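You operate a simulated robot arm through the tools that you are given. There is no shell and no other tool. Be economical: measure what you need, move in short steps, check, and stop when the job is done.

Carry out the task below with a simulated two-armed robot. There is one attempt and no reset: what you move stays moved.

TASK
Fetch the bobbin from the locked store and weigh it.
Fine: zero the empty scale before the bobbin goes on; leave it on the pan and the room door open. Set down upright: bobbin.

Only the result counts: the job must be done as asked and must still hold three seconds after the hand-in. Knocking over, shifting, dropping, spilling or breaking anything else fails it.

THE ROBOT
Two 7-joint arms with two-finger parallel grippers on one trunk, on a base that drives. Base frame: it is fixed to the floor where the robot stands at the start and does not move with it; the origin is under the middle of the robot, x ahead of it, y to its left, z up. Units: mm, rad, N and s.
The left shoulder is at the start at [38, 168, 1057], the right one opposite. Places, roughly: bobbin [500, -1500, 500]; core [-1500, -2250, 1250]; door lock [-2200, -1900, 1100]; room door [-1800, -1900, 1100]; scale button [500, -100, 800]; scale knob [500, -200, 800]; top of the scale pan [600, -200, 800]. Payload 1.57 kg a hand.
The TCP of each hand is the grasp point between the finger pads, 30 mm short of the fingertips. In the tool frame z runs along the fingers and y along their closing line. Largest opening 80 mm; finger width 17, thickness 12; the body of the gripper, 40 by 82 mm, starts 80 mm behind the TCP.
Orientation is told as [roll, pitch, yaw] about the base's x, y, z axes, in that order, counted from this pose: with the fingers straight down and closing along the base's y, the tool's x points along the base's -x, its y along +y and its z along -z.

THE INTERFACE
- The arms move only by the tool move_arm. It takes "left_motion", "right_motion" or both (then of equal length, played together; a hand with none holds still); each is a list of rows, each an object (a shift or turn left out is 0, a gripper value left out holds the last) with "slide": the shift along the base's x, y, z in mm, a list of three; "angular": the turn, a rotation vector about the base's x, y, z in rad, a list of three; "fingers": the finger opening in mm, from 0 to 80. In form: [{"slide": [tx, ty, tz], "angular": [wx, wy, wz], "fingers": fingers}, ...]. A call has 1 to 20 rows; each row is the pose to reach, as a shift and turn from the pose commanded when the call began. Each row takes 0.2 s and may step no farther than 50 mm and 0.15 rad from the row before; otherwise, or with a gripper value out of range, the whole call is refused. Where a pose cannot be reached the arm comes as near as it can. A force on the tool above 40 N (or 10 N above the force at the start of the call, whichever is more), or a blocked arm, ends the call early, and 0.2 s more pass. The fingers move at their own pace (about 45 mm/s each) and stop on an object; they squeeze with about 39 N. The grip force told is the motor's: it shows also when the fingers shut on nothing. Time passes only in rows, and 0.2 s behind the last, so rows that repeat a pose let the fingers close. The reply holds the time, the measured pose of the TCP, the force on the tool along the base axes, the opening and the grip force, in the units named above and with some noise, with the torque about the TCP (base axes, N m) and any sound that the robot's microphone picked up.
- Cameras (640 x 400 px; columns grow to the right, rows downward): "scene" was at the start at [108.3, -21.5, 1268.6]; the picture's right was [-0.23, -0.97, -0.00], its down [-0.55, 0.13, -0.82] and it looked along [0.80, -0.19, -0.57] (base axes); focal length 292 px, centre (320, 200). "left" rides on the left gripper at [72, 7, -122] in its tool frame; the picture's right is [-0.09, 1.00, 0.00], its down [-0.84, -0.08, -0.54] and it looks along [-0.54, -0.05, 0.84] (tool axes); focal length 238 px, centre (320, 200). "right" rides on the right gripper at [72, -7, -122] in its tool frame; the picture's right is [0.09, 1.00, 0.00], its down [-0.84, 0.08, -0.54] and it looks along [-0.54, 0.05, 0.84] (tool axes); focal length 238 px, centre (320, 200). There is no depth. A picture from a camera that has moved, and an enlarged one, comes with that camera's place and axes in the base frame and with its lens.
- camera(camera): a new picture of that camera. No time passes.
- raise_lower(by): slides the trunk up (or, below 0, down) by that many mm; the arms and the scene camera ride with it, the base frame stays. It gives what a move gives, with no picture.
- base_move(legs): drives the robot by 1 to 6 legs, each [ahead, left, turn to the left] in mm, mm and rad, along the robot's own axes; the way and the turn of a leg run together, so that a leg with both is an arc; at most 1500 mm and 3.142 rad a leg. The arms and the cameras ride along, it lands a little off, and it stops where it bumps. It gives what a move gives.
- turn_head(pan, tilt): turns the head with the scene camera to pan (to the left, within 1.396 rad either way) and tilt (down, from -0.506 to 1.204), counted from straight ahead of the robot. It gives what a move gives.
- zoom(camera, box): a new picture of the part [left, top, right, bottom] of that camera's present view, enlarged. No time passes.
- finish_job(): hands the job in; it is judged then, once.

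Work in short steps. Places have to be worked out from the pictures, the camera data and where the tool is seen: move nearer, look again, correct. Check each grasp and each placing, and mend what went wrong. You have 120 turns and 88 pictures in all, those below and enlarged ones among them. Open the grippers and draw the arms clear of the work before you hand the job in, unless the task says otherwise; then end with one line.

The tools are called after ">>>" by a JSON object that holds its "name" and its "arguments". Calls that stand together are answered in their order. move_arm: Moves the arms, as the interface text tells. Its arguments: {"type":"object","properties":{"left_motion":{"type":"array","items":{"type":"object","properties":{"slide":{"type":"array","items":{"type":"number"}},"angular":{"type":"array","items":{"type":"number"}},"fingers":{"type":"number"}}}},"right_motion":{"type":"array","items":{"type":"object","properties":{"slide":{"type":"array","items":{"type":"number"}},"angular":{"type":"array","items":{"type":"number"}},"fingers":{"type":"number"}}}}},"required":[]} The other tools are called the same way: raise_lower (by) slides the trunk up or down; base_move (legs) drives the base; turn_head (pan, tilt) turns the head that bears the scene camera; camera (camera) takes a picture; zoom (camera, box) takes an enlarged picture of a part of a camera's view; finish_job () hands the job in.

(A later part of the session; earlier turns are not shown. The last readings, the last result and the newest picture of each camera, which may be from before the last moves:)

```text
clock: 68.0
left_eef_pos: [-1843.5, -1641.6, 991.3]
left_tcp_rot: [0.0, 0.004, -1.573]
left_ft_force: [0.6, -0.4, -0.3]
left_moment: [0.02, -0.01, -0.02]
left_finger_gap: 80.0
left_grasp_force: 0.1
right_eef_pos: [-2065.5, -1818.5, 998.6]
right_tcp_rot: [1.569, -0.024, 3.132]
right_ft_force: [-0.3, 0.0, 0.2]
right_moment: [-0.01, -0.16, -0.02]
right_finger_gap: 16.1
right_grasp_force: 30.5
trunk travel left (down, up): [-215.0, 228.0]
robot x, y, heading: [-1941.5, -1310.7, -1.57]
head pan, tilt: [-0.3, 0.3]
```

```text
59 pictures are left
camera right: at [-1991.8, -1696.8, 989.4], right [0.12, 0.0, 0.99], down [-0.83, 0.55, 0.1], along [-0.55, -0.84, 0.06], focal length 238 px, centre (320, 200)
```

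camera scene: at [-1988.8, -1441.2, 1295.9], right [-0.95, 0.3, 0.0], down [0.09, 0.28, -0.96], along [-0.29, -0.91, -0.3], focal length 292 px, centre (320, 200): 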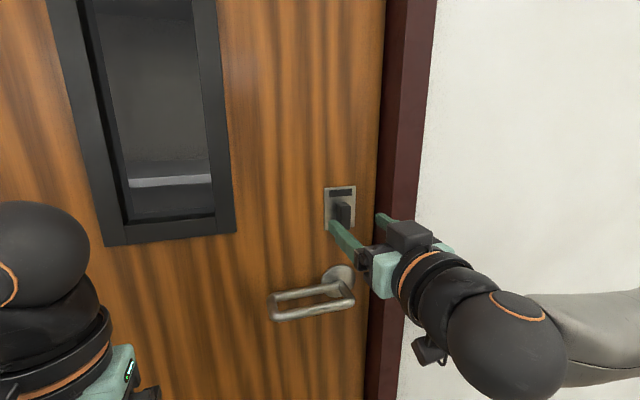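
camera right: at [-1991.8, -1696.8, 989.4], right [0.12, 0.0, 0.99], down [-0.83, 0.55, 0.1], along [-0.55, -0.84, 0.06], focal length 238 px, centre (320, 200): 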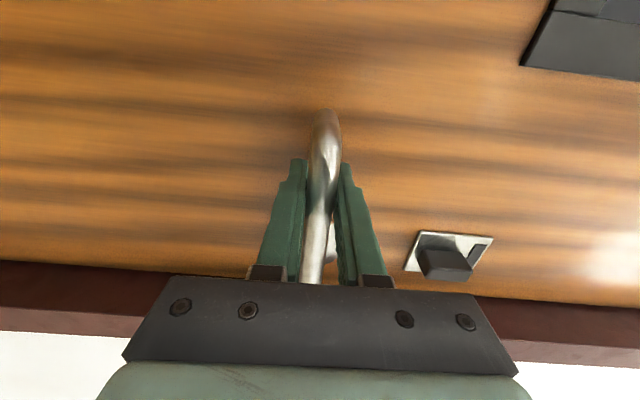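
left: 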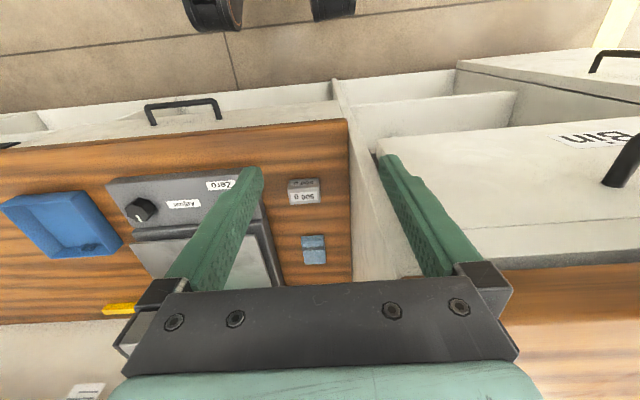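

Lever gripped (16 mm). I turn it down about its hub by 0.7 rad.

>>> {"name": "move_arm", "arguments": {"right_motion": [{"slide": [-1, 0, -11], "angular": [0, 0.12, 0]}, {"slide": [-3, 0, -21], "angular": [0, 0.24, 0]}, {"slide": [-6, 0, -32], "angular": [0, 0.36, 0]}, {"slide": [-10, 0, -42], "angular": [0, 0.48, 0]}, {"slide": [-16, 0, -51], "angular": [0, 0.6, 0]}, {"slide": [-21, 0, -58], "angular": [0, 0.7, 0]}, {"slide": [-21, 0, -58], "angular": [0, 0.7, 0]}]}}

>>> {"name": "camera", "arguments": {"camera": "right"}}

```text
clock: 69.6
left_eef_pos: [-1846.5, -1642.3, 991.1]
left_tcp_rot: [0.004, 0.004, -1.571]
left_ft_force: [-0.2, 0.6, -0.3]
left_moment: [-0.01, 0.02, 0.01]
left_finger_gap: 79.8
left_grasp_force: 0.1
right_eef_pos: [-2053.3, -1808.6, 958.3]
right_tcp_rot: [1.577, -0.722, 3.112]
right_ft_force: [-28.4, -14.7, 7.3]
right_moment: [0.01, -0.82, 0.13]
right_finger_gap: 22.4
right_grasp_force: 35.5
right hand out of reach, approached as far as the arm can: row 1, 2, 3, 4, 5, 6, 7
trunk travel left (down, up): [-215.0, 228.0]
robot x, y, heading: [-1942.0, -1308.7, -1.577]
head pan, tilt: [-0.3, 0.3]
```

```text
58 pictures are left
camera right: at [-2001.4, -1688.9, 903.9], right [0.73, -0.01, 0.69], down [-0.56, 0.56, 0.61], along [-0.39, -0.83, 0.4], focal length 238 px, centre (320, 200)
```

right: 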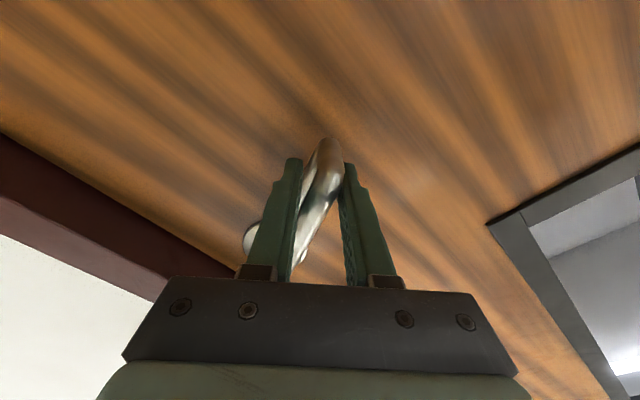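

The lever is down about 0.45 rad. I use the trunk to go 15 mm lower, and read the force.

>>> {"name": "raise_lower", "arguments": {"by": -15}}

```text
clock: 70.2
left_eef_pos: [-1843.1, -1642.8, 975.5]
left_tcp_rot: [0.002, 0.002, -1.573]
left_ft_force: [0.0, 0.0, -0.9]
left_moment: [0.0, 0.02, 0.02]
left_finger_gap: 79.7
left_grasp_force: 0.1
right_eef_pos: [-2047.5, -1806.8, 943.0]
right_tcp_rot: [1.577, -0.722, 3.129]
right_ft_force: [-13.9, -1.4, 5.5]
right_moment: [-0.02, -0.49, 0.09]
right_finger_gap: 18.5
right_grasp_force: 32.8
trunk travel left (down, up): [-200.0, 243.0]
robot x, y, heading: [-1945.4, -1309.4, -1.577]
head pan, tilt: [-0.3, 0.3]
```

Force remains low, lever now ~0.55 rad down. I try pulling: base back 40 mm.

>>> {"name": "base_move", "arguments": {"legs": [[-40, 0, 0]]}}

>>> {"name": "camera", "arguments": {"camera": "scene"}}

```text
clock: 71.1
left_eef_pos: [-1840.7, -1602.4, 975.1]
left_tcp_rot: [-0.001, 0.005, -1.57]
left_ft_force: [0.6, 0.1, 0.0]
left_moment: [0.0, 0.01, -0.01]
left_finger_gap: 80.0
left_grasp_force: 0.1
right_eef_pos: [-2041.9, -1767.2, 941.9]
right_tcp_rot: [1.567, -0.725, 3.143]
right_ft_force: [21.7, -1.2, -12.8]
right_moment: [-0.53, -0.42, -0.8]
right_finger_gap: 18.2
right_grasp_force: 32.0
trunk travel left (down, up): [-200.0, 243.0]
robot x, y, heading: [-1937.8, -1265.8, -1.573]
head pan, tilt: [-0.3, 0.3]
```

```text
57 pictures are left
camera scene: at [-1968.2, -1399.3, 1270.6], right [-0.95, 0.3, 0.0], down [0.09, 0.28, -0.96], along [-0.29, -0.91, -0.3], focal length 292 px, centre (320, 200)
```

scene: 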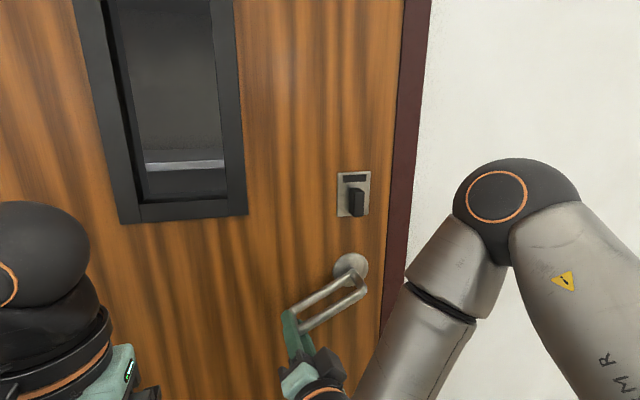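

The hand came back 40 mm with the grip intact, and the door edge seems to have come forward. Pull another 120 with a slight left drift, then look.

>>> {"name": "base_move", "arguments": {"legs": [[-120, 8, 0]]}}

>>> {"name": "camera", "arguments": {"camera": "scene"}}

```text
clock: 72.3
left_eef_pos: [-1832.8, -1484.7, 974.8]
left_tcp_rot: [-0.001, 0.007, -1.571]
left_ft_force: [-0.3, 0.2, -0.3]
left_moment: [-0.01, 0.01, -0.01]
left_finger_gap: 80.4
left_grasp_force: 0.1
right_eef_pos: [-2035.4, -1649.1, 941.1]
right_tcp_rot: [1.561, -0.726, -3.142]
right_ft_force: [15.3, -3.5, -13.9]
right_moment: [-0.54, -0.69, -0.71]
right_finger_gap: 17.8
right_grasp_force: 32.7
trunk travel left (down, up): [-200.0, 243.0]
robot x, y, heading: [-1935.7, -1149.2, -1.578]
head pan, tilt: [-0.3, 0.3]
```

```text
56 pictures are left
camera scene: at [-1960.8, -1282.1, 1270.7], right [-0.95, 0.3, 0.0], down [0.09, 0.28, -0.95], along [-0.29, -0.91, -0.3], focal length 292 px, centre (320, 200)
```

scene: 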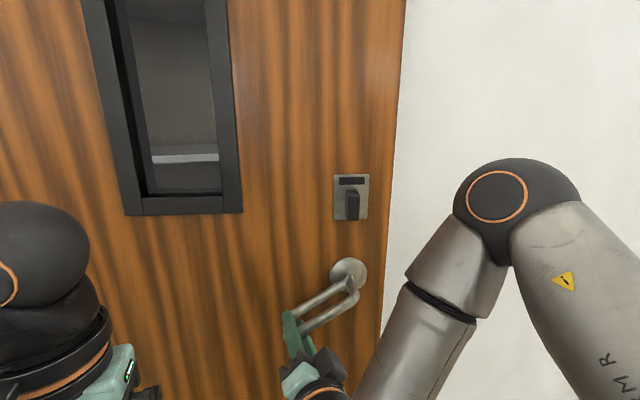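

The door is opening. Hinge is at about (-1293, -1880); I continue with the base turning about the hinge in small arcs.

>>> {"name": "base_move", "arguments": {"legs": [[-96, 110, -0.15], [-96, 110, -0.15]]}}

>>> {"name": "camera", "arguments": {"camera": "scene"}}

```text
clock: 74.6
left_eef_pos: [-1692.2, -1343.0, 976.3]
left_tcp_rot: [0.001, 0.001, -1.872]
left_ft_force: [-0.2, 0.0, 0.4]
left_moment: [0.0, 0.04, 0.01]
left_finger_gap: 79.8
left_grasp_force: 0.1
right_eef_pos: [-1934.7, -1441.6, 942.5]
right_tcp_rot: [1.564, -0.723, 2.837]
right_ft_force: [-7.2, 4.4, 4.3]
right_moment: [-0.39, -0.45, -0.27]
right_finger_gap: 18.0
right_grasp_force: 32.5
trunk travel left (down, up): [-200.0, 243.0]
robot x, y, heading: [-1690.0, -994.2, -1.873]
head pan, tilt: [-0.3, 0.3]
```

```text
55 pictures are left
camera scene: at [-1754.4, -1111.1, 1271.0], right [-0.82, 0.57, 0.0], down [0.17, 0.24, -0.96], along [-0.54, -0.79, -0.3], focal length 292 px, centre (320, 200)
```

scene: 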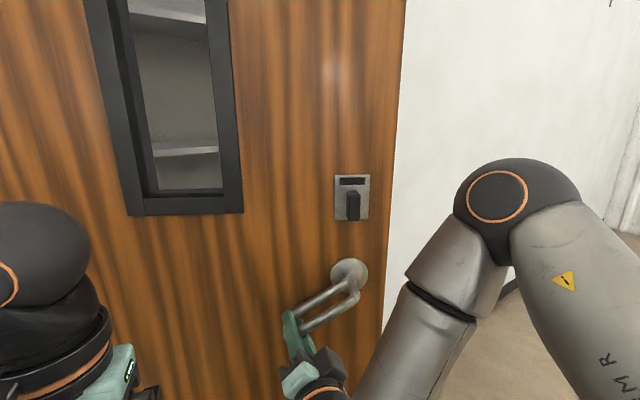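

Rigid and smooth. Six more arcs, about 0.9 rad.

>>> {"name": "base_move", "arguments": {"legs": [[-96, 109, -0.15], [-96, 109, -0.15], [-96, 109, -0.15], [-96, 109, -0.15], [-96, 109, -0.15], [-96, 109, -0.15]]}}

>>> {"name": "turn_head", "arguments": {"pan": -0.5, "tilt": 0.4}}

>>> {"name": "camera", "arguments": {"camera": "scene"}}

```text
clock: 80.7
left_eef_pos: [-1123.1, -1235.9, 976.5]
left_tcp_rot: [0.001, 0.002, -2.767]
left_ft_force: [0.8, 0.8, 0.6]
left_moment: [0.01, 0.04, 0.01]
left_finger_gap: 80.0
left_grasp_force: 0.0
right_eef_pos: [-1351.9, -1108.8, 943.2]
right_tcp_rot: [1.568, -0.724, 1.939]
right_ft_force: [0.3, 1.0, -1.0]
right_moment: [-0.6, 0.02, -0.22]
right_finger_gap: 18.1
right_grasp_force: 32.6
trunk travel left (down, up): [-200.0, 243.0]
robot x, y, heading: [-850.0, -1023.7, -2.764]
head pan, tilt: [-0.3, 0.3]
```

```text
clock: 81.5
left_eef_pos: [-1123.0, -1237.4, 976.6]
left_tcp_rot: [-0.001, 0.003, -2.767]
left_ft_force: [0.5, 0.6, 0.7]
left_moment: [0.01, 0.0, 0.04]
left_finger_gap: 80.1
left_grasp_force: 0.2
right_eef_pos: [-1350.9, -1107.9, 941.3]
right_tcp_rot: [1.566, -0.721, 1.94]
right_ft_force: [0.1, 0.5, -1.2]
right_moment: [-0.6, -0.15, 0.13]
right_finger_gap: 18.1
right_grasp_force: 32.7
trunk travel left (down, up): [-200.0, 243.0]
robot x, y, heading: [-848.6, -1024.2, -2.77]
head pan, tilt: [-0.499, 0.4]
```

```text
54 pictures are left
camera scene: at [-979.2, -1027.4, 1261.6], right [0.13, 0.99, 0.0], down [0.39, -0.05, -0.92], along [-0.91, 0.12, -0.39], focal length 292 px, centre (320, 200)
```

scene: 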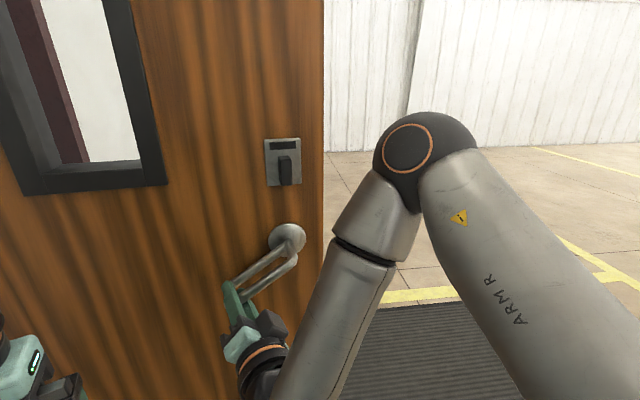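

The door is about 80° open. One more 0.2 rad arc, then release the lever and draw back.

>>> {"name": "base_move", "arguments": {"legs": [[-96, 109, -0.15], [-32, 36, -0.05]]}}

>>> {"name": "move_arm", "arguments": {"right_motion": [{"fingers": 70}, {"fingers": 80}, {"fingers": 80}, {"fingers": 80}]}}

>>> {"name": "base_move", "arguments": {"legs": [[-200, 0, 0]]}}

>>> {"name": "camera", "arguments": {"camera": "scene"}}

```text
clock: 83.3
left_eef_pos: [-996.5, -1282.6, 976.2]
left_tcp_rot: [0.001, 0.003, -2.968]
left_ft_force: [0.8, -0.2, -0.2]
left_moment: [-0.05, 0.03, -0.02]
left_finger_gap: 80.0
left_grasp_force: 0.0
right_eef_pos: [-1194.4, -1111.7, 943.4]
right_tcp_rot: [1.569, -0.723, 1.739]
right_ft_force: [-0.6, 0.2, -0.8]
right_moment: [0.01, 0.01, 0.01]
right_finger_gap: 0.2
right_grasp_force: 21.5
trunk travel left (down, up): [-200.0, 243.0]
robot x, y, heading: [-684.9, -1128.7, -2.972]
head pan, tilt: [-0.499, 0.4]
```

```text
clock: 84.3
left_eef_pos: [-996.0, -1282.1, 975.6]
left_tcp_rot: [0.0, 0.005, -2.969]
left_ft_force: [-0.8, 0.2, 0.3]
left_moment: [-0.04, 0.05, -0.01]
left_finger_gap: 80.0
left_grasp_force: 0.2
right_eef_pos: [-1194.0, -1111.6, 942.1]
right_tcp_rot: [1.569, -0.723, 1.738]
right_ft_force: [-0.1, -0.4, 0.6]
right_moment: [0.04, -0.01, 0.0]
right_finger_gap: 79.7
right_grasp_force: 0.0
trunk travel left (down, up): [-200.0, 243.0]
robot x, y, heading: [-688.0, -1131.6, -2.974]
head pan, tilt: [-0.499, 0.4]
```

```text
clock: 85.9
left_eef_pos: [-799.7, -1248.6, 975.4]
left_tcp_rot: [0.001, 0.002, -2.97]
left_ft_force: [-0.4, 0.1, 0.1]
left_moment: [-0.01, 0.01, -0.02]
left_finger_gap: 80.0
left_grasp_force: 0.0
right_eef_pos: [-998.1, -1076.0, 942.5]
right_tcp_rot: [1.567, -0.722, 1.74]
right_ft_force: [0.3, -0.5, 0.8]
right_moment: [0.01, 0.03, 0.01]
right_finger_gap: 80.1
right_grasp_force: 0.0
trunk travel left (down, up): [-200.0, 243.0]
robot x, y, heading: [-484.6, -1094.7, -2.973]
head pan, tilt: [-0.499, 0.4]
```

```text
53 pictures are left
camera scene: at [-616.4, -1072.8, 1261.7], right [0.32, 0.95, 0.0], down [0.37, -0.13, -0.92], along [-0.87, 0.3, -0.39], focal length 292 px, centre (320, 200)
```

scene: 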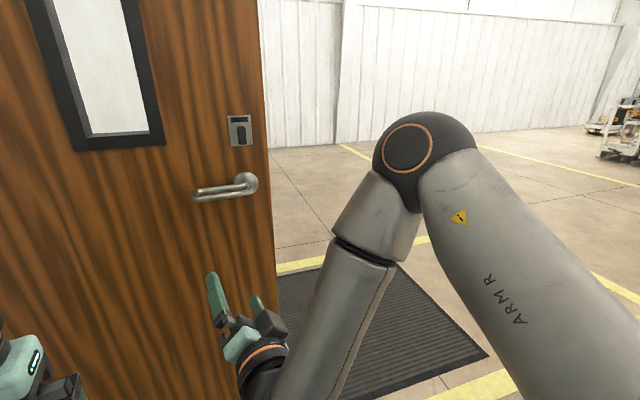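

The grip slid off the lever at the end, but the door is wide open (~85-90°). I drive around its free edge: back +y, turn to face the doorway, sidestep to -x, then look in.

>>> {"name": "base_move", "arguments": {"legs": [[-159, -932, 0], [0, 0, 1.402], [0, -1150, 0]]}}

>>> {"name": "turn_head", "arguments": {"pan": 0.0, "tilt": 0.25}}

>>> {"name": "camera", "arguments": {"camera": "scene"}}

```text
clock: 99.9
left_eef_pos: [-1560.6, -466.3, 976.5]
left_tcp_rot: [0.0, 0.004, -1.573]
left_ft_force: [-0.8, -1.0, 0.3]
left_moment: [0.0, 0.02, -0.02]
left_finger_gap: 80.1
left_grasp_force: 0.0
right_eef_pos: [-1764.1, -631.4, 943.1]
right_tcp_rot: [1.568, -0.721, 3.136]
right_ft_force: [0.0, 0.0, 0.8]
right_moment: [0.03, -0.02, 0.0]
right_finger_gap: 80.0
right_grasp_force: 0.0
trunk travel left (down, up): [-200.0, 243.0]
robot x, y, heading: [-1655.6, -132.2, -1.574]
head pan, tilt: [-0.499, 0.4]
```

```text
clock: 100.8
left_eef_pos: [-1561.5, -466.0, 975.8]
left_tcp_rot: [0.001, 0.003, -1.573]
left_ft_force: [0.7, 0.5, -0.8]
left_moment: [-0.01, -0.01, -0.01]
left_finger_gap: 80.0
left_grasp_force: 0.1
right_eef_pos: [-1764.1, -632.6, 942.7]
right_tcp_rot: [1.567, -0.721, 3.135]
right_ft_force: [0.6, -0.1, -0.1]
right_moment: [0.01, 0.0, 0.02]
right_finger_gap: 79.9
right_grasp_force: 0.1
trunk travel left (down, up): [-200.0, 243.0]
robot x, y, heading: [-1656.8, -131.8, -1.575]
head pan, tilt: [0.0, 0.25]
```

```text
52 pictures are left
camera scene: at [-1660.5, -267.3, 1275.6], right [-1.0, 0.01, 0.0], down [0.0, 0.25, -0.97], along [-0.01, -0.97, -0.25], focal length 292 px, centre (320, 200)
```

scene: 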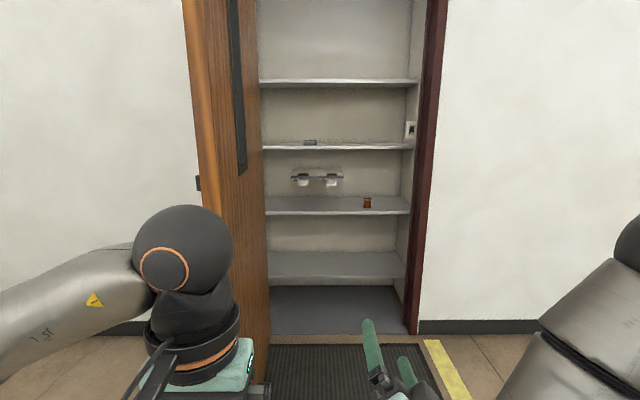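

The store is shallow with shelves; a bobbin stands on the middle shelf. Zoom.

>>> {"name": "zoom", "arguments": {"camera": "scene", "box": [255, 110, 447, 230]}}

```text
3.33 times, centred on (351, 170) of scene
camera zoom: at [-1660.5, -267.3, 1275.6], right [-1.0, 0.01, 0.0], down [0.0, 0.25, -0.97], along [-0.01, -0.97, -0.25], focal length 973 px, centre (217, 300)
```

zoom: 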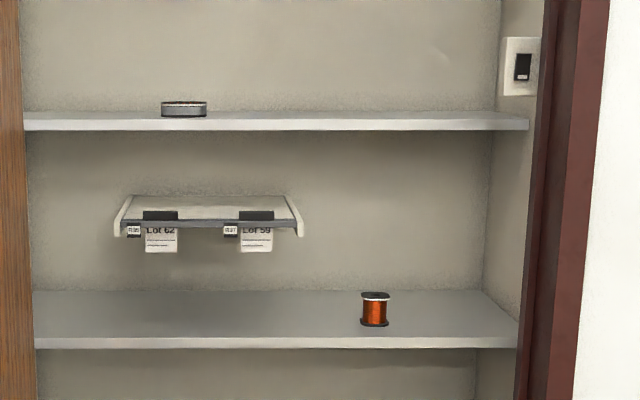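

One bobbin in the store at about (-1997, -2150, 770). I'll fetch it with the right hand, fingers tilted ~45° down, closing sideways. First unroll the hand.

>>> {"name": "move_arm", "arguments": {"right_motion": [{"angular": [0, 0.14, 0]}, {"angular": [0, 0.28, 0]}, {"angular": [0, 0.42, 0]}, {"angular": [0, 0.56, 0]}, {"angular": [0, 0.7, 0]}, {"angular": [0, 0.85, 0]}, {"angular": [0, 0.85, 0]}]}}

>>> {"name": "move_arm", "arguments": {"right_motion": [{"angular": [0.14, 0, 0]}, {"angular": [0.28, 0, 0]}, {"angular": [0.42, 0, 0]}, {"angular": [0.56, 0, 0]}, {"angular": [0.7, 0, 0]}, {"angular": [0.785, 0, 0]}, {"angular": [0.785, 0, 0]}]}}

>>> {"name": "raise_lower", "arguments": {"by": -120}}

>>> {"name": "base_move", "arguments": {"legs": [[800, -170, 0]]}}

>>> {"name": "turn_head", "arguments": {"pan": 0.0, "tilt": 0.4}}

>>> {"name": "camera", "arguments": {"camera": "scene"}}

>>> {"name": "camera", "arguments": {"camera": "right"}}

```text
clock: 102.4
left_eef_pos: [-1559.9, -466.7, 975.8]
left_tcp_rot: [0.0, 0.003, -1.572]
left_ft_force: [0.5, 0.1, -0.7]
left_moment: [0.03, -0.02, 0.01]
left_finger_gap: 80.0
left_grasp_force: 0.1
right_eef_pos: [-1763.3, -631.8, 943.4]
right_tcp_rot: [-2.494, -1.564, 0.913]
right_ft_force: [-0.5, -0.7, 0.4]
right_moment: [0.0, -0.04, -0.02]
right_finger_gap: 79.9
right_grasp_force: 0.1
trunk travel left (down, up): [-200.0, 243.0]
robot x, y, heading: [-1655.5, -133.5, -1.577]
head pan, tilt: [0.0, 0.25]
```

```text
clock: 104.0
left_eef_pos: [-1561.4, -468.1, 976.5]
left_tcp_rot: [-0.001, 0.005, -1.572]
left_ft_force: [0.3, 0.2, 0.0]
left_moment: [-0.03, -0.01, 0.03]
left_finger_gap: 80.1
left_grasp_force: 0.1
right_eef_pos: [-1764.2, -632.2, 942.4]
right_tcp_rot: [-0.008, -0.79, -1.569]
right_ft_force: [-0.2, -0.9, 0.3]
right_moment: [0.01, -0.02, 0.03]
right_finger_gap: 79.8
right_grasp_force: 0.0
trunk travel left (down, up): [-200.0, 243.0]
robot x, y, heading: [-1654.4, -134.1, -1.575]
head pan, tilt: [0.0, 0.25]
```

```text
clock: 105.5
left_eef_pos: [-1561.5, -466.8, 856.7]
left_tcp_rot: [-0.001, 0.005, -1.574]
left_ft_force: [0.2, -0.8, 0.0]
left_moment: [0.01, 0.02, 0.0]
left_finger_gap: 80.0
left_grasp_force: 0.1
right_eef_pos: [-1764.7, -631.1, 822.1]
right_tcp_rot: [-0.012, -0.792, -1.569]
right_ft_force: [0.3, -0.5, 0.3]
right_moment: [0.03, 0.0, -0.04]
right_finger_gap: 80.0
right_grasp_force: 0.0
trunk travel left (down, up): [-80.0, 363.0]
robot x, y, heading: [-1658.2, -137.0, -1.575]
head pan, tilt: [0.0, 0.25]
```

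```text
clock: 108.3
left_eef_pos: [-1665.0, -925.3, 854.1]
left_tcp_rot: [0.007, 0.014, -1.547]
left_ft_force: [0.4, 1.3, 0.1]
left_moment: [0.04, 0.02, 0.02]
left_finger_gap: 79.9
left_grasp_force: 0.1
right_eef_pos: [-1871.3, -1092.1, 826.8]
right_tcp_rot: [-0.004, -0.801, -1.566]
right_ft_force: [0.2, 0.4, 0.0]
right_moment: [0.03, 0.02, -0.01]
right_finger_gap: 79.9
right_grasp_force: 0.0
trunk travel left (down, up): [-80.0, 363.0]
robot x, y, heading: [-1762.7, -595.9, -1.568]
head pan, tilt: [0.0, 0.25]
stopped in leg 1: the robot was blocked; the commanded pose is now the measured one
```

```text
clock: 109.0
left_eef_pos: [-1665.3, -925.5, 853.2]
left_tcp_rot: [0.008, 0.015, -1.547]
left_ft_force: [-0.1, -0.7, -0.6]
left_moment: [0.0, 0.01, 0.02]
left_finger_gap: 80.0
left_grasp_force: 0.1
right_eef_pos: [-1872.2, -1091.4, 828.8]
right_tcp_rot: [-0.003, -0.806, -1.57]
right_ft_force: [-0.5, 0.0, -0.9]
right_moment: [0.0, -0.03, -0.03]
right_finger_gap: 80.3
right_grasp_force: 0.0
trunk travel left (down, up): [-80.0, 363.0]
robot x, y, heading: [-1767.9, -597.2, -1.566]
head pan, tilt: [0.0, 0.4]
```

```text
50 pictures are left
camera scene: at [-1773.0, -720.6, 1143.8], right [-1.0, 0.0, -0.01], down [0.0, 0.37, -0.93], along [0.0, -0.93, -0.37], focal length 292 px, centre (320, 200)
```

scene: 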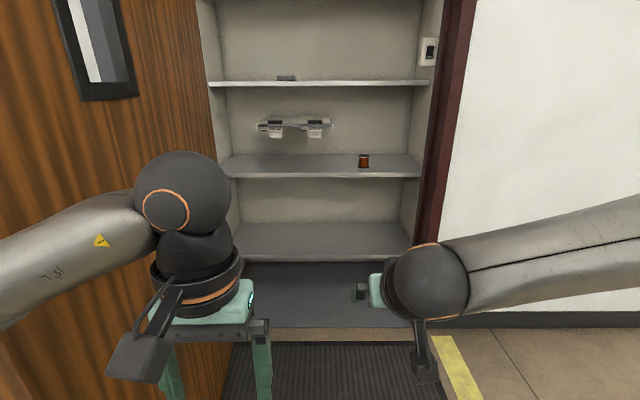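

```text
49 pictures are left
camera right: at [-1879.5, -954.8, 859.9], right [1.0, 0.06, -0.07], down [0.08, -0.19, 0.98], along [0.05, -0.98, -0.19], focal length 238 px, centre (320, 200)
```

right: 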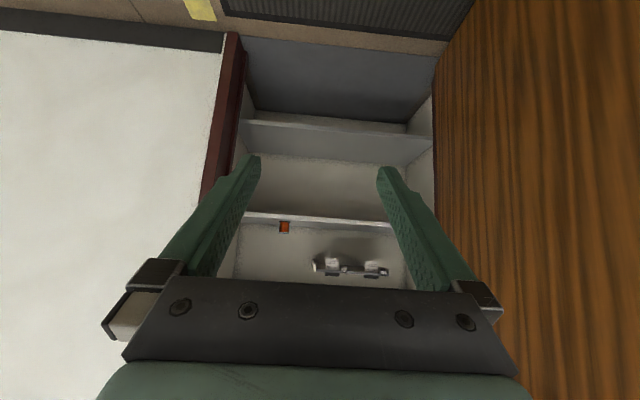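

The left elbow bumped the door edge. I back off, move 140 right, and go forward again in steps.

>>> {"name": "base_move", "arguments": {"legs": [[-80, 0, 0], [0, -150, 0], [700, 0, 0]]}}

>>> {"name": "camera", "arguments": {"camera": "scene"}}

>>> {"name": "camera", "arguments": {"camera": "right"}}

```text
clock: 109.7
left_eef_pos: [-1664.1, -925.3, 853.7]
left_tcp_rot: [0.007, 0.011, -1.546]
left_ft_force: [-0.1, 0.8, 0.6]
left_moment: [-0.03, -0.02, 0.01]
left_finger_gap: 79.8
left_grasp_force: 0.1
right_eef_pos: [-1871.8, -1093.1, 824.3]
right_tcp_rot: [-0.003, -0.8, -1.565]
right_ft_force: [0.6, -0.5, 0.2]
right_moment: [-0.03, -0.02, -0.01]
right_finger_gap: 80.1
right_grasp_force: 0.1
trunk travel left (down, up): [-80.0, 363.0]
robot x, y, heading: [-1768.5, -602.0, -1.566]
head pan, tilt: [0.0, 0.4]
stopped in leg 1: the robot was blocked; the commanded pose is now the measured one
```

```text
48 pictures are left
camera scene: at [-1773.3, -723.2, 1142.7], right [-1.0, -0.01, 0.0], down [0.0, 0.38, -0.92], along [0.01, -0.92, -0.38], focal length 292 px, centre (320, 200)
```

scene: 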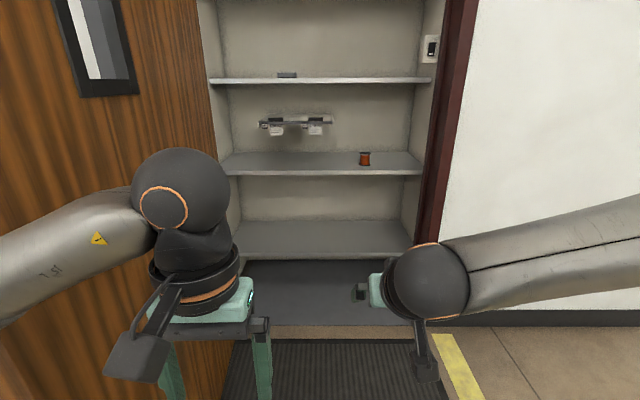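

```text
47 pictures are left
camera right: at [-1879.3, -955.7, 857.4], right [1.0, 0.07, -0.07], down [0.08, -0.2, 0.98], along [0.05, -0.98, -0.2], focal length 238 px, centre (320, 200)
```

right: 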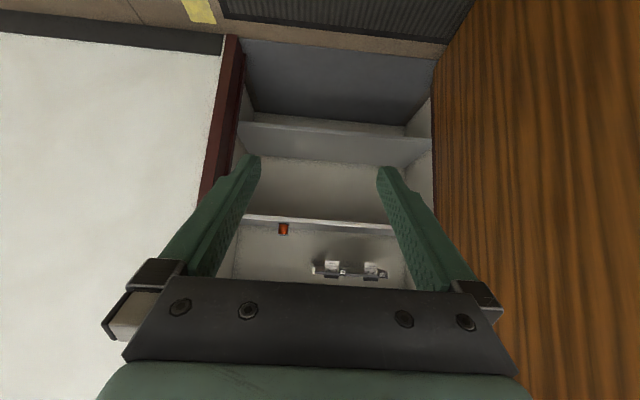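

Still blocked when reversing, so it's pressed sideways against the door. Move right first.

>>> {"name": "base_move", "arguments": {"legs": [[0, -150, 0]]}}

```text
clock: 111.1
left_eef_pos: [-1813.9, -932.5, 849.0]
left_tcp_rot: [0.005, 0.024, -1.547]
left_ft_force: [0.7, 0.2, -0.3]
left_moment: [-0.01, 0.02, -0.02]
left_finger_gap: 80.0
left_grasp_force: 0.0
right_eef_pos: [-2021.1, -1099.4, 819.9]
right_tcp_rot: [-0.011, -0.791, -1.561]
right_ft_force: [-0.4, -0.2, 0.0]
right_moment: [-0.02, 0.0, -0.04]
right_finger_gap: 80.2
right_grasp_force: 0.1
trunk travel left (down, up): [-80.0, 363.0]
robot x, y, heading: [-1920.0, -602.3, -1.572]
head pan, tilt: [0.0, 0.4]
```

Freed. Forward 650.

>>> {"name": "base_move", "arguments": {"legs": [[650, 0, 0]]}}

>>> {"name": "camera", "arguments": {"camera": "scene"}}

>>> {"name": "camera", "arguments": {"camera": "right"}}

```text
clock: 112.7
left_eef_pos: [-1815.2, -1059.5, 844.7]
left_tcp_rot: [0.044, -0.05, -1.688]
left_ft_force: [0.6, 0.2, 0.1]
left_moment: [0.0, 0.04, 0.0]
left_finger_gap: 80.2
left_grasp_force: 0.1
right_eef_pos: [-2021.4, -1251.6, 822.5]
right_tcp_rot: [-0.009, -0.79, -1.563]
right_ft_force: [-0.2, 0.7, -0.7]
right_moment: [0.01, 0.04, 0.02]
right_finger_gap: 80.2
right_grasp_force: 0.0
trunk travel left (down, up): [-80.0, 363.0]
robot x, y, heading: [-1920.1, -751.5, -1.568]
head pan, tilt: [0.0, 0.4]
stopped in leg 1: the robot was blocked; the commanded pose is now the measured one
```

```text
46 pictures are left
camera scene: at [-1920.7, -885.3, 1141.7], right [-1.0, 0.0, 0.0], down [0.0, 0.39, -0.92], along [0.0, -0.92, -0.39], focal length 292 px, centre (320, 200)
```

scene: 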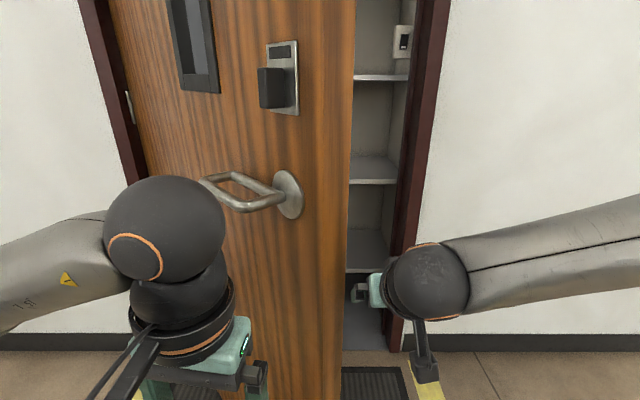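

```text
45 pictures are left
camera right: at [-2028.7, -1114.9, 854.9], right [1.0, 0.07, -0.07], down [0.08, -0.2, 0.98], along [0.05, -0.98, -0.21], focal length 238 px, centre (320, 200)
```

right: 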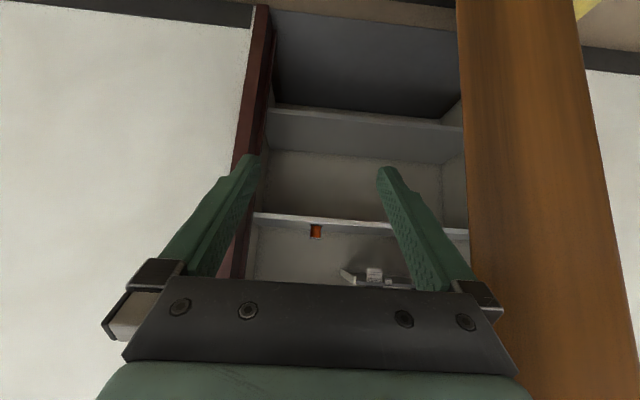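

The left arm dragged the door partly shut (~45° open). I'll go round to the inner side of the door (from -x) and use the left arm for the pick; backing off first, then right, then forward.

>>> {"name": "base_move", "arguments": {"legs": [[-170, 0, 0], [0, -620, 0], [500, 0, 0]]}}

>>> {"name": "turn_head", "arguments": {"pan": 0.7, "tilt": 0.4}}

>>> {"name": "camera", "arguments": {"camera": "scene"}}

```text
clock: 119.8
left_eef_pos: [-2440.0, -1390.2, 842.4]
left_tcp_rot: [0.044, -0.05, -1.679]
left_ft_force: [0.0, 0.4, -0.5]
left_moment: [0.02, -0.01, 0.01]
left_finger_gap: 80.2
left_grasp_force: 0.0
right_eef_pos: [-2644.5, -1585.4, 820.9]
right_tcp_rot: [-0.009, -0.791, -1.555]
right_ft_force: [-0.7, 0.2, 0.4]
right_moment: [0.01, 0.04, 0.03]
right_finger_gap: 80.0
right_grasp_force: 0.0
trunk travel left (down, up): [-80.0, 363.0]
robot x, y, heading: [-2545.6, -1085.0, -1.562]
head pan, tilt: [0.0, 0.4]
```

```text
clock: 120.9
left_eef_pos: [-2440.2, -1390.5, 843.6]
left_tcp_rot: [0.045, -0.049, -1.679]
left_ft_force: [0.6, -0.7, 0.7]
left_moment: [-0.01, 0.01, -0.03]
left_finger_gap: 79.9
left_grasp_force: 0.1
right_eef_pos: [-2645.7, -1584.9, 821.2]
right_tcp_rot: [-0.012, -0.791, -1.554]
right_ft_force: [0.2, 1.4, -0.1]
right_moment: [-0.01, 0.01, -0.04]
right_finger_gap: 80.2
right_grasp_force: 0.1
trunk travel left (down, up): [-80.0, 363.0]
robot x, y, heading: [-2549.9, -1085.7, -1.561]
head pan, tilt: [0.7, 0.4]
```

```text
44 pictures are left
camera scene: at [-2487.2, -1195.9, 1141.6], right [-0.76, -0.65, 0.0], down [-0.25, 0.3, -0.92], along [0.6, -0.7, -0.39], focal length 292 px, centre (320, 200)
```

scene: 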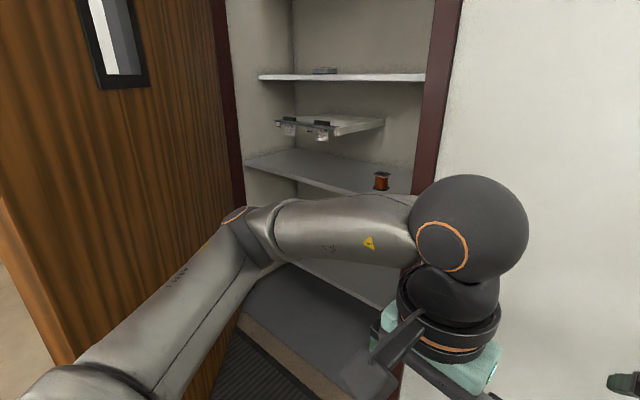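

Bobbin triangulated at about (-1982, -2141, 780). I straighten and tilt the left hand 45° forward, and draw the right hand back and up pointing down so it clears the wall.

>>> {"name": "move_arm", "arguments": {"left_motion": [{"angular": [-0.04, 0.04, 0.11]}, {"angular": [-0.04, 0.04, 0.11]}], "right_motion": [{"slide": [0, 30, 30]}, {"slide": [0, 60, 60]}]}}

>>> {"name": "move_arm", "arguments": {"left_motion": [{"slide": [0, -10, 0], "angular": [-0.13, 0, 0]}, {"slide": [0, -20, 0], "angular": [-0.26, 0, 0]}, {"slide": [0, -30, 0], "angular": [-0.39, 0, 0]}, {"slide": [0, -40, 0], "angular": [-0.52, 0, 0]}, {"slide": [0, -50, 0], "angular": [-0.65, 0, 0]}, {"slide": [0, -60, 0], "angular": [-0.785, 0, 0]}, {"slide": [0, -60, 0], "angular": [-0.785, 0, 0]}], "right_motion": [{"slide": [0, 25, 15], "angular": [0.13, 0, 0]}, {"slide": [0, 50, 30], "angular": [0.26, 0, 0]}, {"slide": [0, 75, 45], "angular": [0.39, 0, 0]}, {"slide": [0, 100, 60], "angular": [0.52, 0, 0]}, {"slide": [0, 125, 75], "angular": [0.65, 0, 0]}, {"slide": [0, 150, 90], "angular": [0.785, 0, 0]}, {"slide": [0, 180, 90], "angular": [0.785, 0, 0]}]}}

```text
clock: 121.5
left_eef_pos: [-2440.0, -1390.9, 842.9]
left_tcp_rot: [0.008, -0.09, -1.566]
left_ft_force: [-0.3, 0.3, 0.1]
left_moment: [0.02, -0.01, 0.02]
left_finger_gap: 80.0
left_grasp_force: 0.0
right_eef_pos: [-2646.8, -1524.9, 882.5]
right_tcp_rot: [-0.011, -0.792, -1.555]
right_ft_force: [0.7, -0.4, -0.9]
right_moment: [0.04, 0.03, -0.03]
right_finger_gap: 80.0
right_grasp_force: 0.1
trunk travel left (down, up): [-80.0, 363.0]
robot x, y, heading: [-2545.2, -1086.3, -1.564]
head pan, tilt: [0.7, 0.4]
```

```text
clock: 123.1
left_eef_pos: [-2442.5, -1453.2, 843.6]
left_tcp_rot: [0.003, -0.876, -1.566]
left_ft_force: [-0.2, -0.5, -0.9]
left_moment: [0.0, -0.02, -0.01]
left_finger_gap: 80.0
left_grasp_force: 0.1
left hand out of reach, approached as far as the arm can: row 6, 7
right_eef_pos: [-2645.5, -1344.7, 971.9]
right_tcp_rot: [0.0, -0.003, -1.562]
right_ft_force: [0.4, 0.9, 0.0]
right_moment: [0.03, -0.01, 0.02]
right_finger_gap: 79.8
right_grasp_force: 0.0
trunk travel left (down, up): [-80.0, 363.0]
robot x, y, heading: [-2541.4, -1083.5, -1.565]
head pan, tilt: [0.7, 0.4]
```

Extend the left hand outwards (it is 100 left / 370 ahead of the axis), then sidestep left 330, watching.

>>> {"name": "move_arm", "arguments": {"left_motion": [{"slide": [30, -40, 0]}, {"slide": [60, -80, 0]}, {"slide": [80, -110, 0]}, {"slide": [80, -110, 0]}]}}

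>>> {"name": "base_move", "arguments": {"legs": [[0, 370, 0]]}}

>>> {"name": "turn_head", "arguments": {"pan": 0.4, "tilt": 0.45}}

>>> {"name": "camera", "arguments": {"camera": "scene"}}

>>> {"name": "camera", "arguments": {"camera": "left"}}

```text
clock: 124.1
left_eef_pos: [-2363.2, -1563.4, 845.9]
left_tcp_rot: [0.004, -0.876, -1.565]
left_ft_force: [-0.4, -1.1, 0.4]
left_moment: [0.02, -0.01, 0.03]
left_finger_gap: 79.8
left_grasp_force: 0.2
right_eef_pos: [-2645.1, -1343.9, 970.5]
right_tcp_rot: [-0.001, -0.005, -1.559]
right_ft_force: [-0.2, -0.1, -0.6]
right_moment: [-0.01, 0.02, 0.0]
right_finger_gap: 79.9
right_grasp_force: 0.2
trunk travel left (down, up): [-80.0, 363.0]
robot x, y, heading: [-2547.5, -1080.8, -1.563]
head pan, tilt: [0.7, 0.4]
```

```text
clock: 126.5
left_eef_pos: [-1989.1, -1559.0, 845.0]
left_tcp_rot: [0.003, -0.875, -1.562]
left_ft_force: [-0.3, -0.3, 1.0]
left_moment: [-0.01, 0.0, -0.01]
left_finger_gap: 80.2
left_grasp_force: 0.1
right_eef_pos: [-2273.6, -1340.3, 972.6]
right_tcp_rot: [-0.001, -0.005, -1.558]
right_ft_force: [-0.1, 0.2, 0.9]
right_moment: [0.03, -0.02, -0.02]
right_finger_gap: 79.8
right_grasp_force: 0.0
trunk travel left (down, up): [-80.0, 363.0]
robot x, y, heading: [-2174.1, -1083.6, -1.558]
head pan, tilt: [0.7, 0.4]
```

```text
clock: 127.3
left_eef_pos: [-1989.0, -1559.1, 844.7]
left_tcp_rot: [0.003, -0.874, -1.56]
left_ft_force: [-0.1, 0.1, 0.4]
left_moment: [-0.02, 0.0, -0.01]
left_finger_gap: 79.9
left_grasp_force: 0.1
right_eef_pos: [-2273.1, -1342.5, 972.0]
right_tcp_rot: [-0.001, -0.006, -1.557]
right_ft_force: [0.0, 0.0, 0.3]
right_moment: [0.03, 0.01, -0.03]
right_finger_gap: 80.0
right_grasp_force: 0.2
trunk travel left (down, up): [-80.0, 363.0]
robot x, y, heading: [-2176.6, -1076.2, -1.561]
head pan, tilt: [0.4, 0.45]
```

```text
43 pictures are left
camera scene: at [-2138.6, -1205.8, 1137.0], right [-0.92, -0.4, 0.0], down [-0.17, 0.4, -0.9], along [0.36, -0.82, -0.44], focal length 292 px, centre (320, 200)
```

scene: 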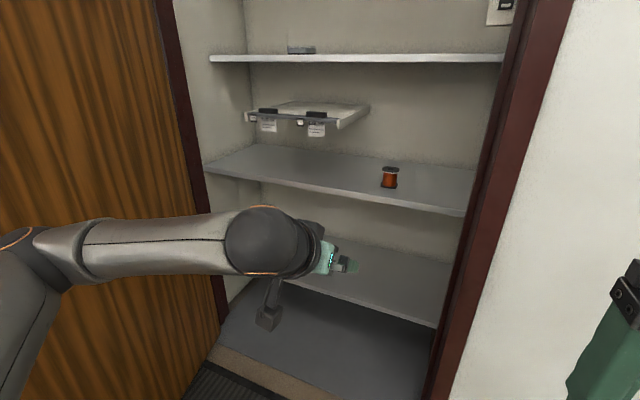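

```text
42 pictures are left
camera left: at [-1983.9, -1418.8, 867.7], right [1.0, -0.05, 0.07], down [-0.08, -0.12, 0.99], along [-0.04, -0.99, -0.12], focal length 238 px, centre (320, 200)
```

left: 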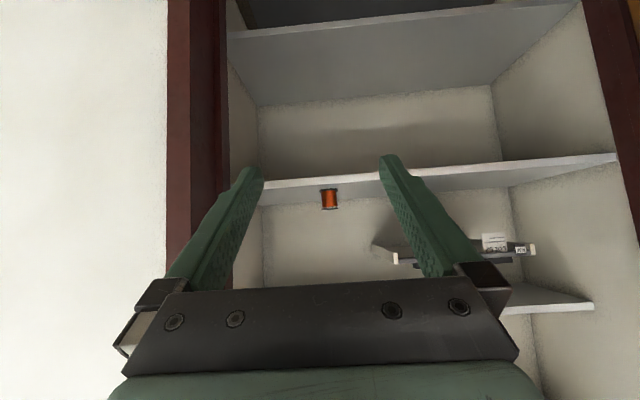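

Consistent: bobbin at (-1985, -2141, 782), shelf top ≈752. I draw the right hand back 80 more and drive 380 forward.

>>> {"name": "move_arm", "arguments": {"right_motion": [{"slide": [0, 40, 0]}, {"slide": [0, 80, 0]}, {"slide": [0, 80, 0]}]}}

>>> {"name": "base_move", "arguments": {"legs": [[380, 0, 0]]}}

>>> {"name": "camera", "arguments": {"camera": "left"}}

```text
clock: 127.6
left_eef_pos: [-1989.5, -1559.4, 845.6]
left_tcp_rot: [0.002, -0.874, -1.563]
left_ft_force: [-0.6, 0.4, -0.8]
left_moment: [0.0, 0.0, -0.01]
left_finger_gap: 79.9
left_grasp_force: 0.1
right_eef_pos: [-2274.8, -1328.9, 967.3]
right_tcp_rot: [-0.011, -0.001, -1.568]
right_ft_force: [5.5, -4.4, -7.5]
right_moment: [-0.02, 0.78, -0.49]
right_finger_gap: 79.9
right_grasp_force: 0.0
trunk travel left (down, up): [-80.0, 363.0]
robot x, y, heading: [-2175.7, -1082.4, -1.56]
head pan, tilt: [0.4, 0.45]
stopped in row 1 (right hand): the force on the tool passed its limit (the readings are from after the stop); the commanded pose is now the measured one
```

```text
clock: 130.0
left_eef_pos: [-1988.3, -1941.1, 845.6]
left_tcp_rot: [0.001, -0.876, -1.568]
left_ft_force: [-0.1, 0.3, 0.6]
left_moment: [-0.01, 0.0, -0.01]
left_finger_gap: 79.6
left_grasp_force: 0.0
right_eef_pos: [-2272.6, -1709.4, 967.2]
right_tcp_rot: [-0.009, -0.002, -1.571]
right_ft_force: [0.2, -12.6, -14.9]
right_moment: [0.53, -0.04, 0.07]
right_finger_gap: 79.9
right_grasp_force: 0.1
trunk travel left (down, up): [-80.0, 363.0]
robot x, y, heading: [-2172.5, -1465.3, -1.561]
head pan, tilt: [0.4, 0.45]
```

```text
41 pictures are left
camera left: at [-1981.8, -1801.3, 867.8], right [1.0, -0.05, 0.07], down [-0.08, -0.12, 0.99], along [-0.04, -0.99, -0.12], focal length 238 px, centre (320, 200)
```

left: 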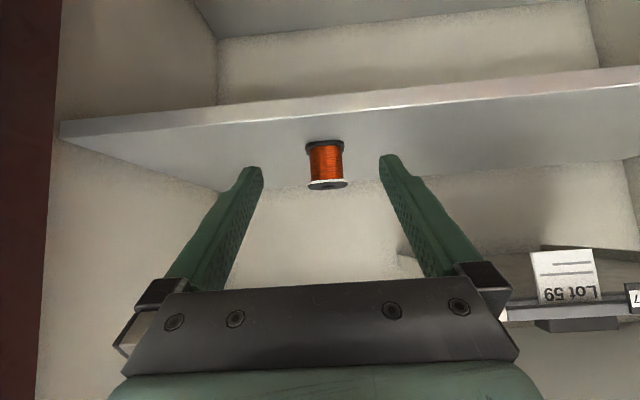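

Refined: bobbin centre ≈(-1984, -2116, 784), shelf front edge y≈-2017. Ease the right hand forward off contact, drive 70 more, then advance over the shelf and lower.

>>> {"name": "move_arm", "arguments": {"right_motion": [{"slide": [0, -25, 15]}, {"slide": [0, -25, 15]}]}}

>>> {"name": "base_move", "arguments": {"legs": [[70, 0, 0]]}}

>>> {"name": "move_arm", "arguments": {"left_motion": [{"slide": [2, -30, 0]}, {"slide": [4, -50, -20]}, {"slide": [4, -60, -40]}, {"slide": [4, -60, -54]}, {"slide": [4, -60, -54]}]}}

>>> {"name": "camera", "arguments": {"camera": "left"}}

```text
clock: 130.6
left_eef_pos: [-1988.0, -1941.1, 845.7]
left_tcp_rot: [0.002, -0.876, -1.566]
left_ft_force: [0.0, -1.1, -0.4]
left_moment: [0.03, 0.02, -0.02]
left_finger_gap: 79.9
left_grasp_force: 0.1
right_eef_pos: [-2274.2, -1734.9, 982.1]
right_tcp_rot: [-0.008, -0.002, -1.571]
right_ft_force: [-0.1, 0.8, 0.5]
right_moment: [0.0, 0.01, 0.01]
right_finger_gap: 79.8
right_grasp_force: 0.0
trunk travel left (down, up): [-80.0, 363.0]
robot x, y, heading: [-2165.2, -1460.6, -1.565]
head pan, tilt: [0.4, 0.45]
```

```text
clock: 131.7
left_eef_pos: [-1990.9, -1995.7, 852.3]
left_tcp_rot: [-0.005, -0.887, -1.578]
left_ft_force: [-0.5, 0.3, -0.9]
left_moment: [0.01, -0.01, -0.01]
left_finger_gap: 80.0
left_grasp_force: 0.1
right_eef_pos: [-2274.0, -1783.0, 988.1]
right_tcp_rot: [-0.006, -0.023, -1.595]
right_ft_force: [0.1, -0.2, 0.0]
right_moment: [0.0, 0.02, 0.01]
right_finger_gap: 80.0
right_grasp_force: 0.0
trunk travel left (down, up): [-80.0, 363.0]
robot x, y, heading: [-2171.3, -1525.8, -1.578]
head pan, tilt: [0.4, 0.45]
stopped in leg 1: the robot was blocked; the commanded pose is now the measured one
```

```text
clock: 132.9
left_eef_pos: [-1987.6, -2055.0, 800.3]
left_tcp_rot: [-0.001, -0.893, -1.579]
left_ft_force: [-0.2, 0.6, 0.0]
left_moment: [0.02, 0.04, 0.02]
left_finger_gap: 80.2
left_grasp_force: 0.0
right_eef_pos: [-2274.8, -1781.8, 987.9]
right_tcp_rot: [-0.003, -0.026, -1.592]
right_ft_force: [0.4, 0.0, 0.5]
right_moment: [0.0, 0.03, 0.01]
right_finger_gap: 79.8
right_grasp_force: 0.1
trunk travel left (down, up): [-80.0, 363.0]
robot x, y, heading: [-2168.9, -1523.0, -1.576]
head pan, tilt: [0.4, 0.45]
```

```text
40 pictures are left
camera left: at [-1978.2, -1914.6, 820.3], right [1.0, -0.07, 0.07], down [-0.08, -0.1, 0.99], along [-0.06, -0.99, -0.11], focal length 238 px, centre (320, 200)
```

left: 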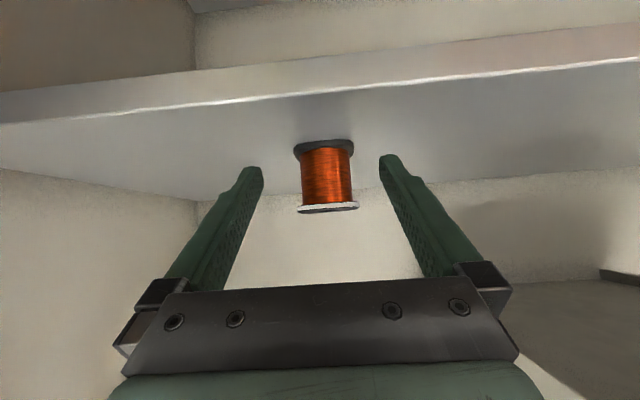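

Well centred. Advance 61, down 14, and look before closing.

>>> {"name": "move_arm", "arguments": {"left_motion": [{"slide": [1, -25, -6]}, {"slide": [2, -45, -12]}, {"slide": [2, -61, -14]}, {"slide": [2, -61, -14]}]}}

>>> {"name": "camera", "arguments": {"camera": "left"}}

```text
clock: 133.9
left_eef_pos: [-1985.7, -2115.9, 787.8]
left_tcp_rot: [-0.002, -0.894, -1.579]
left_ft_force: [0.8, 0.9, -0.9]
left_moment: [0.03, 0.0, 0.0]
left_finger_gap: 79.9
left_grasp_force: 0.1
right_eef_pos: [-2275.5, -1782.7, 989.8]
right_tcp_rot: [-0.005, -0.026, -1.593]
right_ft_force: [-0.7, -0.1, 0.3]
right_moment: [0.03, 0.01, 0.01]
right_finger_gap: 80.0
right_grasp_force: 0.0
trunk travel left (down, up): [-80.0, 363.0]
robot x, y, heading: [-2164.8, -1523.6, -1.58]
head pan, tilt: [0.4, 0.45]
```

```text
39 pictures are left
camera left: at [-1976.4, -1975.4, 807.8], right [1.0, -0.07, 0.07], down [-0.08, -0.1, 0.99], along [-0.06, -0.99, -0.11], focal length 238 px, centre (320, 200)
```

left: 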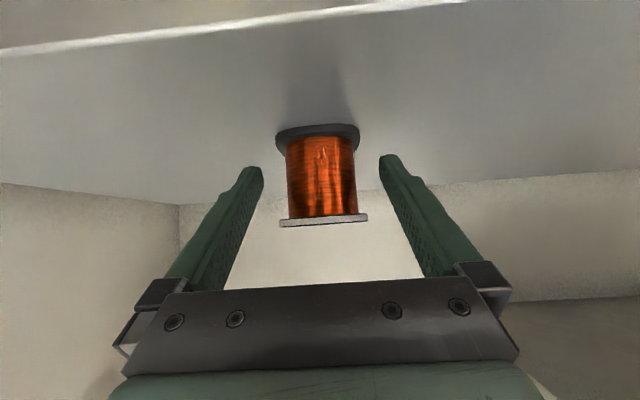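

Bobbin is ~55 wide, centre about (-1984, -2128, 777). I go 12 further and 5 lower, then close.

>>> {"name": "move_arm", "arguments": {"left_motion": [{"slide": [0, -12, -5]}, {"slide": [0, -12, -5]}, {"slide": [0, -12, -5], "fingers": 0}, {"slide": [0, -12, -5]}, {"slide": [0, -12, -5]}, {"slide": [0, -12, -5]}]}}

>>> {"name": "camera", "arguments": {"camera": "left"}}

```text
clock: 135.3
left_eef_pos: [-1984.4, -2129.0, 785.0]
left_tcp_rot: [0.0, -0.898, -1.578]
left_ft_force: [1.9, -1.3, 4.5]
left_moment: [-0.25, -0.2, 0.03]
left_finger_gap: 48.6
left_grasp_force: 32.9
right_eef_pos: [-2275.4, -1781.6, 989.5]
right_tcp_rot: [-0.008, -0.027, -1.593]
right_ft_force: [-0.3, -0.7, 0.3]
right_moment: [0.01, 0.0, 0.0]
right_finger_gap: 80.1
right_grasp_force: 0.0
trunk travel left (down, up): [-80.0, 363.0]
robot x, y, heading: [-2166.0, -1520.3, -1.575]
head pan, tilt: [0.4, 0.45]
```

```text
38 pictures are left
camera left: at [-1976.1, -1988.4, 803.4], right [1.0, -0.06, 0.07], down [-0.08, -0.1, 0.99], along [-0.06, -0.99, -0.1], focal length 238 px, centre (320, 200)
```

left: 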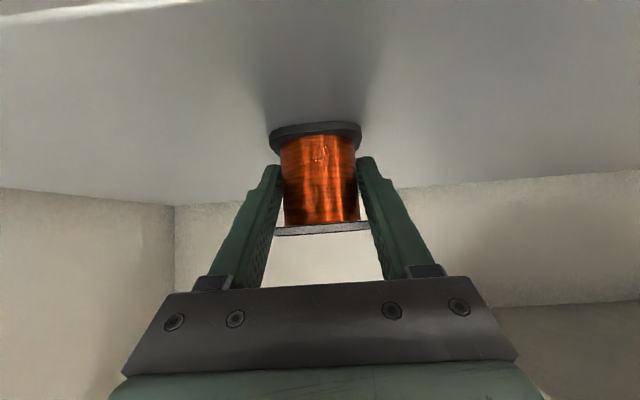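

Held at 48.6 mm. Lift 45 mm and check.

>>> {"name": "move_arm", "arguments": {"left_motion": [{"slide": [0, 0, 20]}, {"slide": [0, 0, 45]}, {"slide": [0, 20, 50]}, {"slide": [0, 20, 50]}]}}

>>> {"name": "camera", "arguments": {"camera": "left"}}

```text
clock: 136.3
left_eef_pos: [-1984.5, -2106.6, 832.9]
left_tcp_rot: [-0.002, -0.894, -1.578]
left_ft_force: [-0.9, 0.5, -0.3]
left_moment: [-0.01, -0.01, -0.02]
left_finger_gap: 0.0
left_grasp_force: 20.9
right_eef_pos: [-2276.2, -1781.0, 989.7]
right_tcp_rot: [-0.005, -0.029, -1.591]
right_ft_force: [0.7, 0.0, -0.9]
right_moment: [0.01, -0.02, 0.0]
right_finger_gap: 79.9
right_grasp_force: 0.0
trunk travel left (down, up): [-80.0, 363.0]
robot x, y, heading: [-2167.2, -1520.7, -1.574]
head pan, tilt: [0.4, 0.45]
```

```text
37 pictures are left
camera left: at [-1976.3, -1966.9, 852.9], right [1.0, -0.06, 0.07], down [-0.08, -0.1, 0.99], along [-0.06, -0.99, -0.11], focal length 238 px, centre (320, 200)
```

left: 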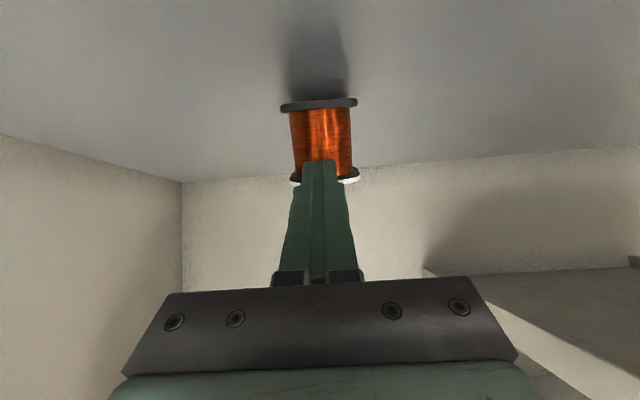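

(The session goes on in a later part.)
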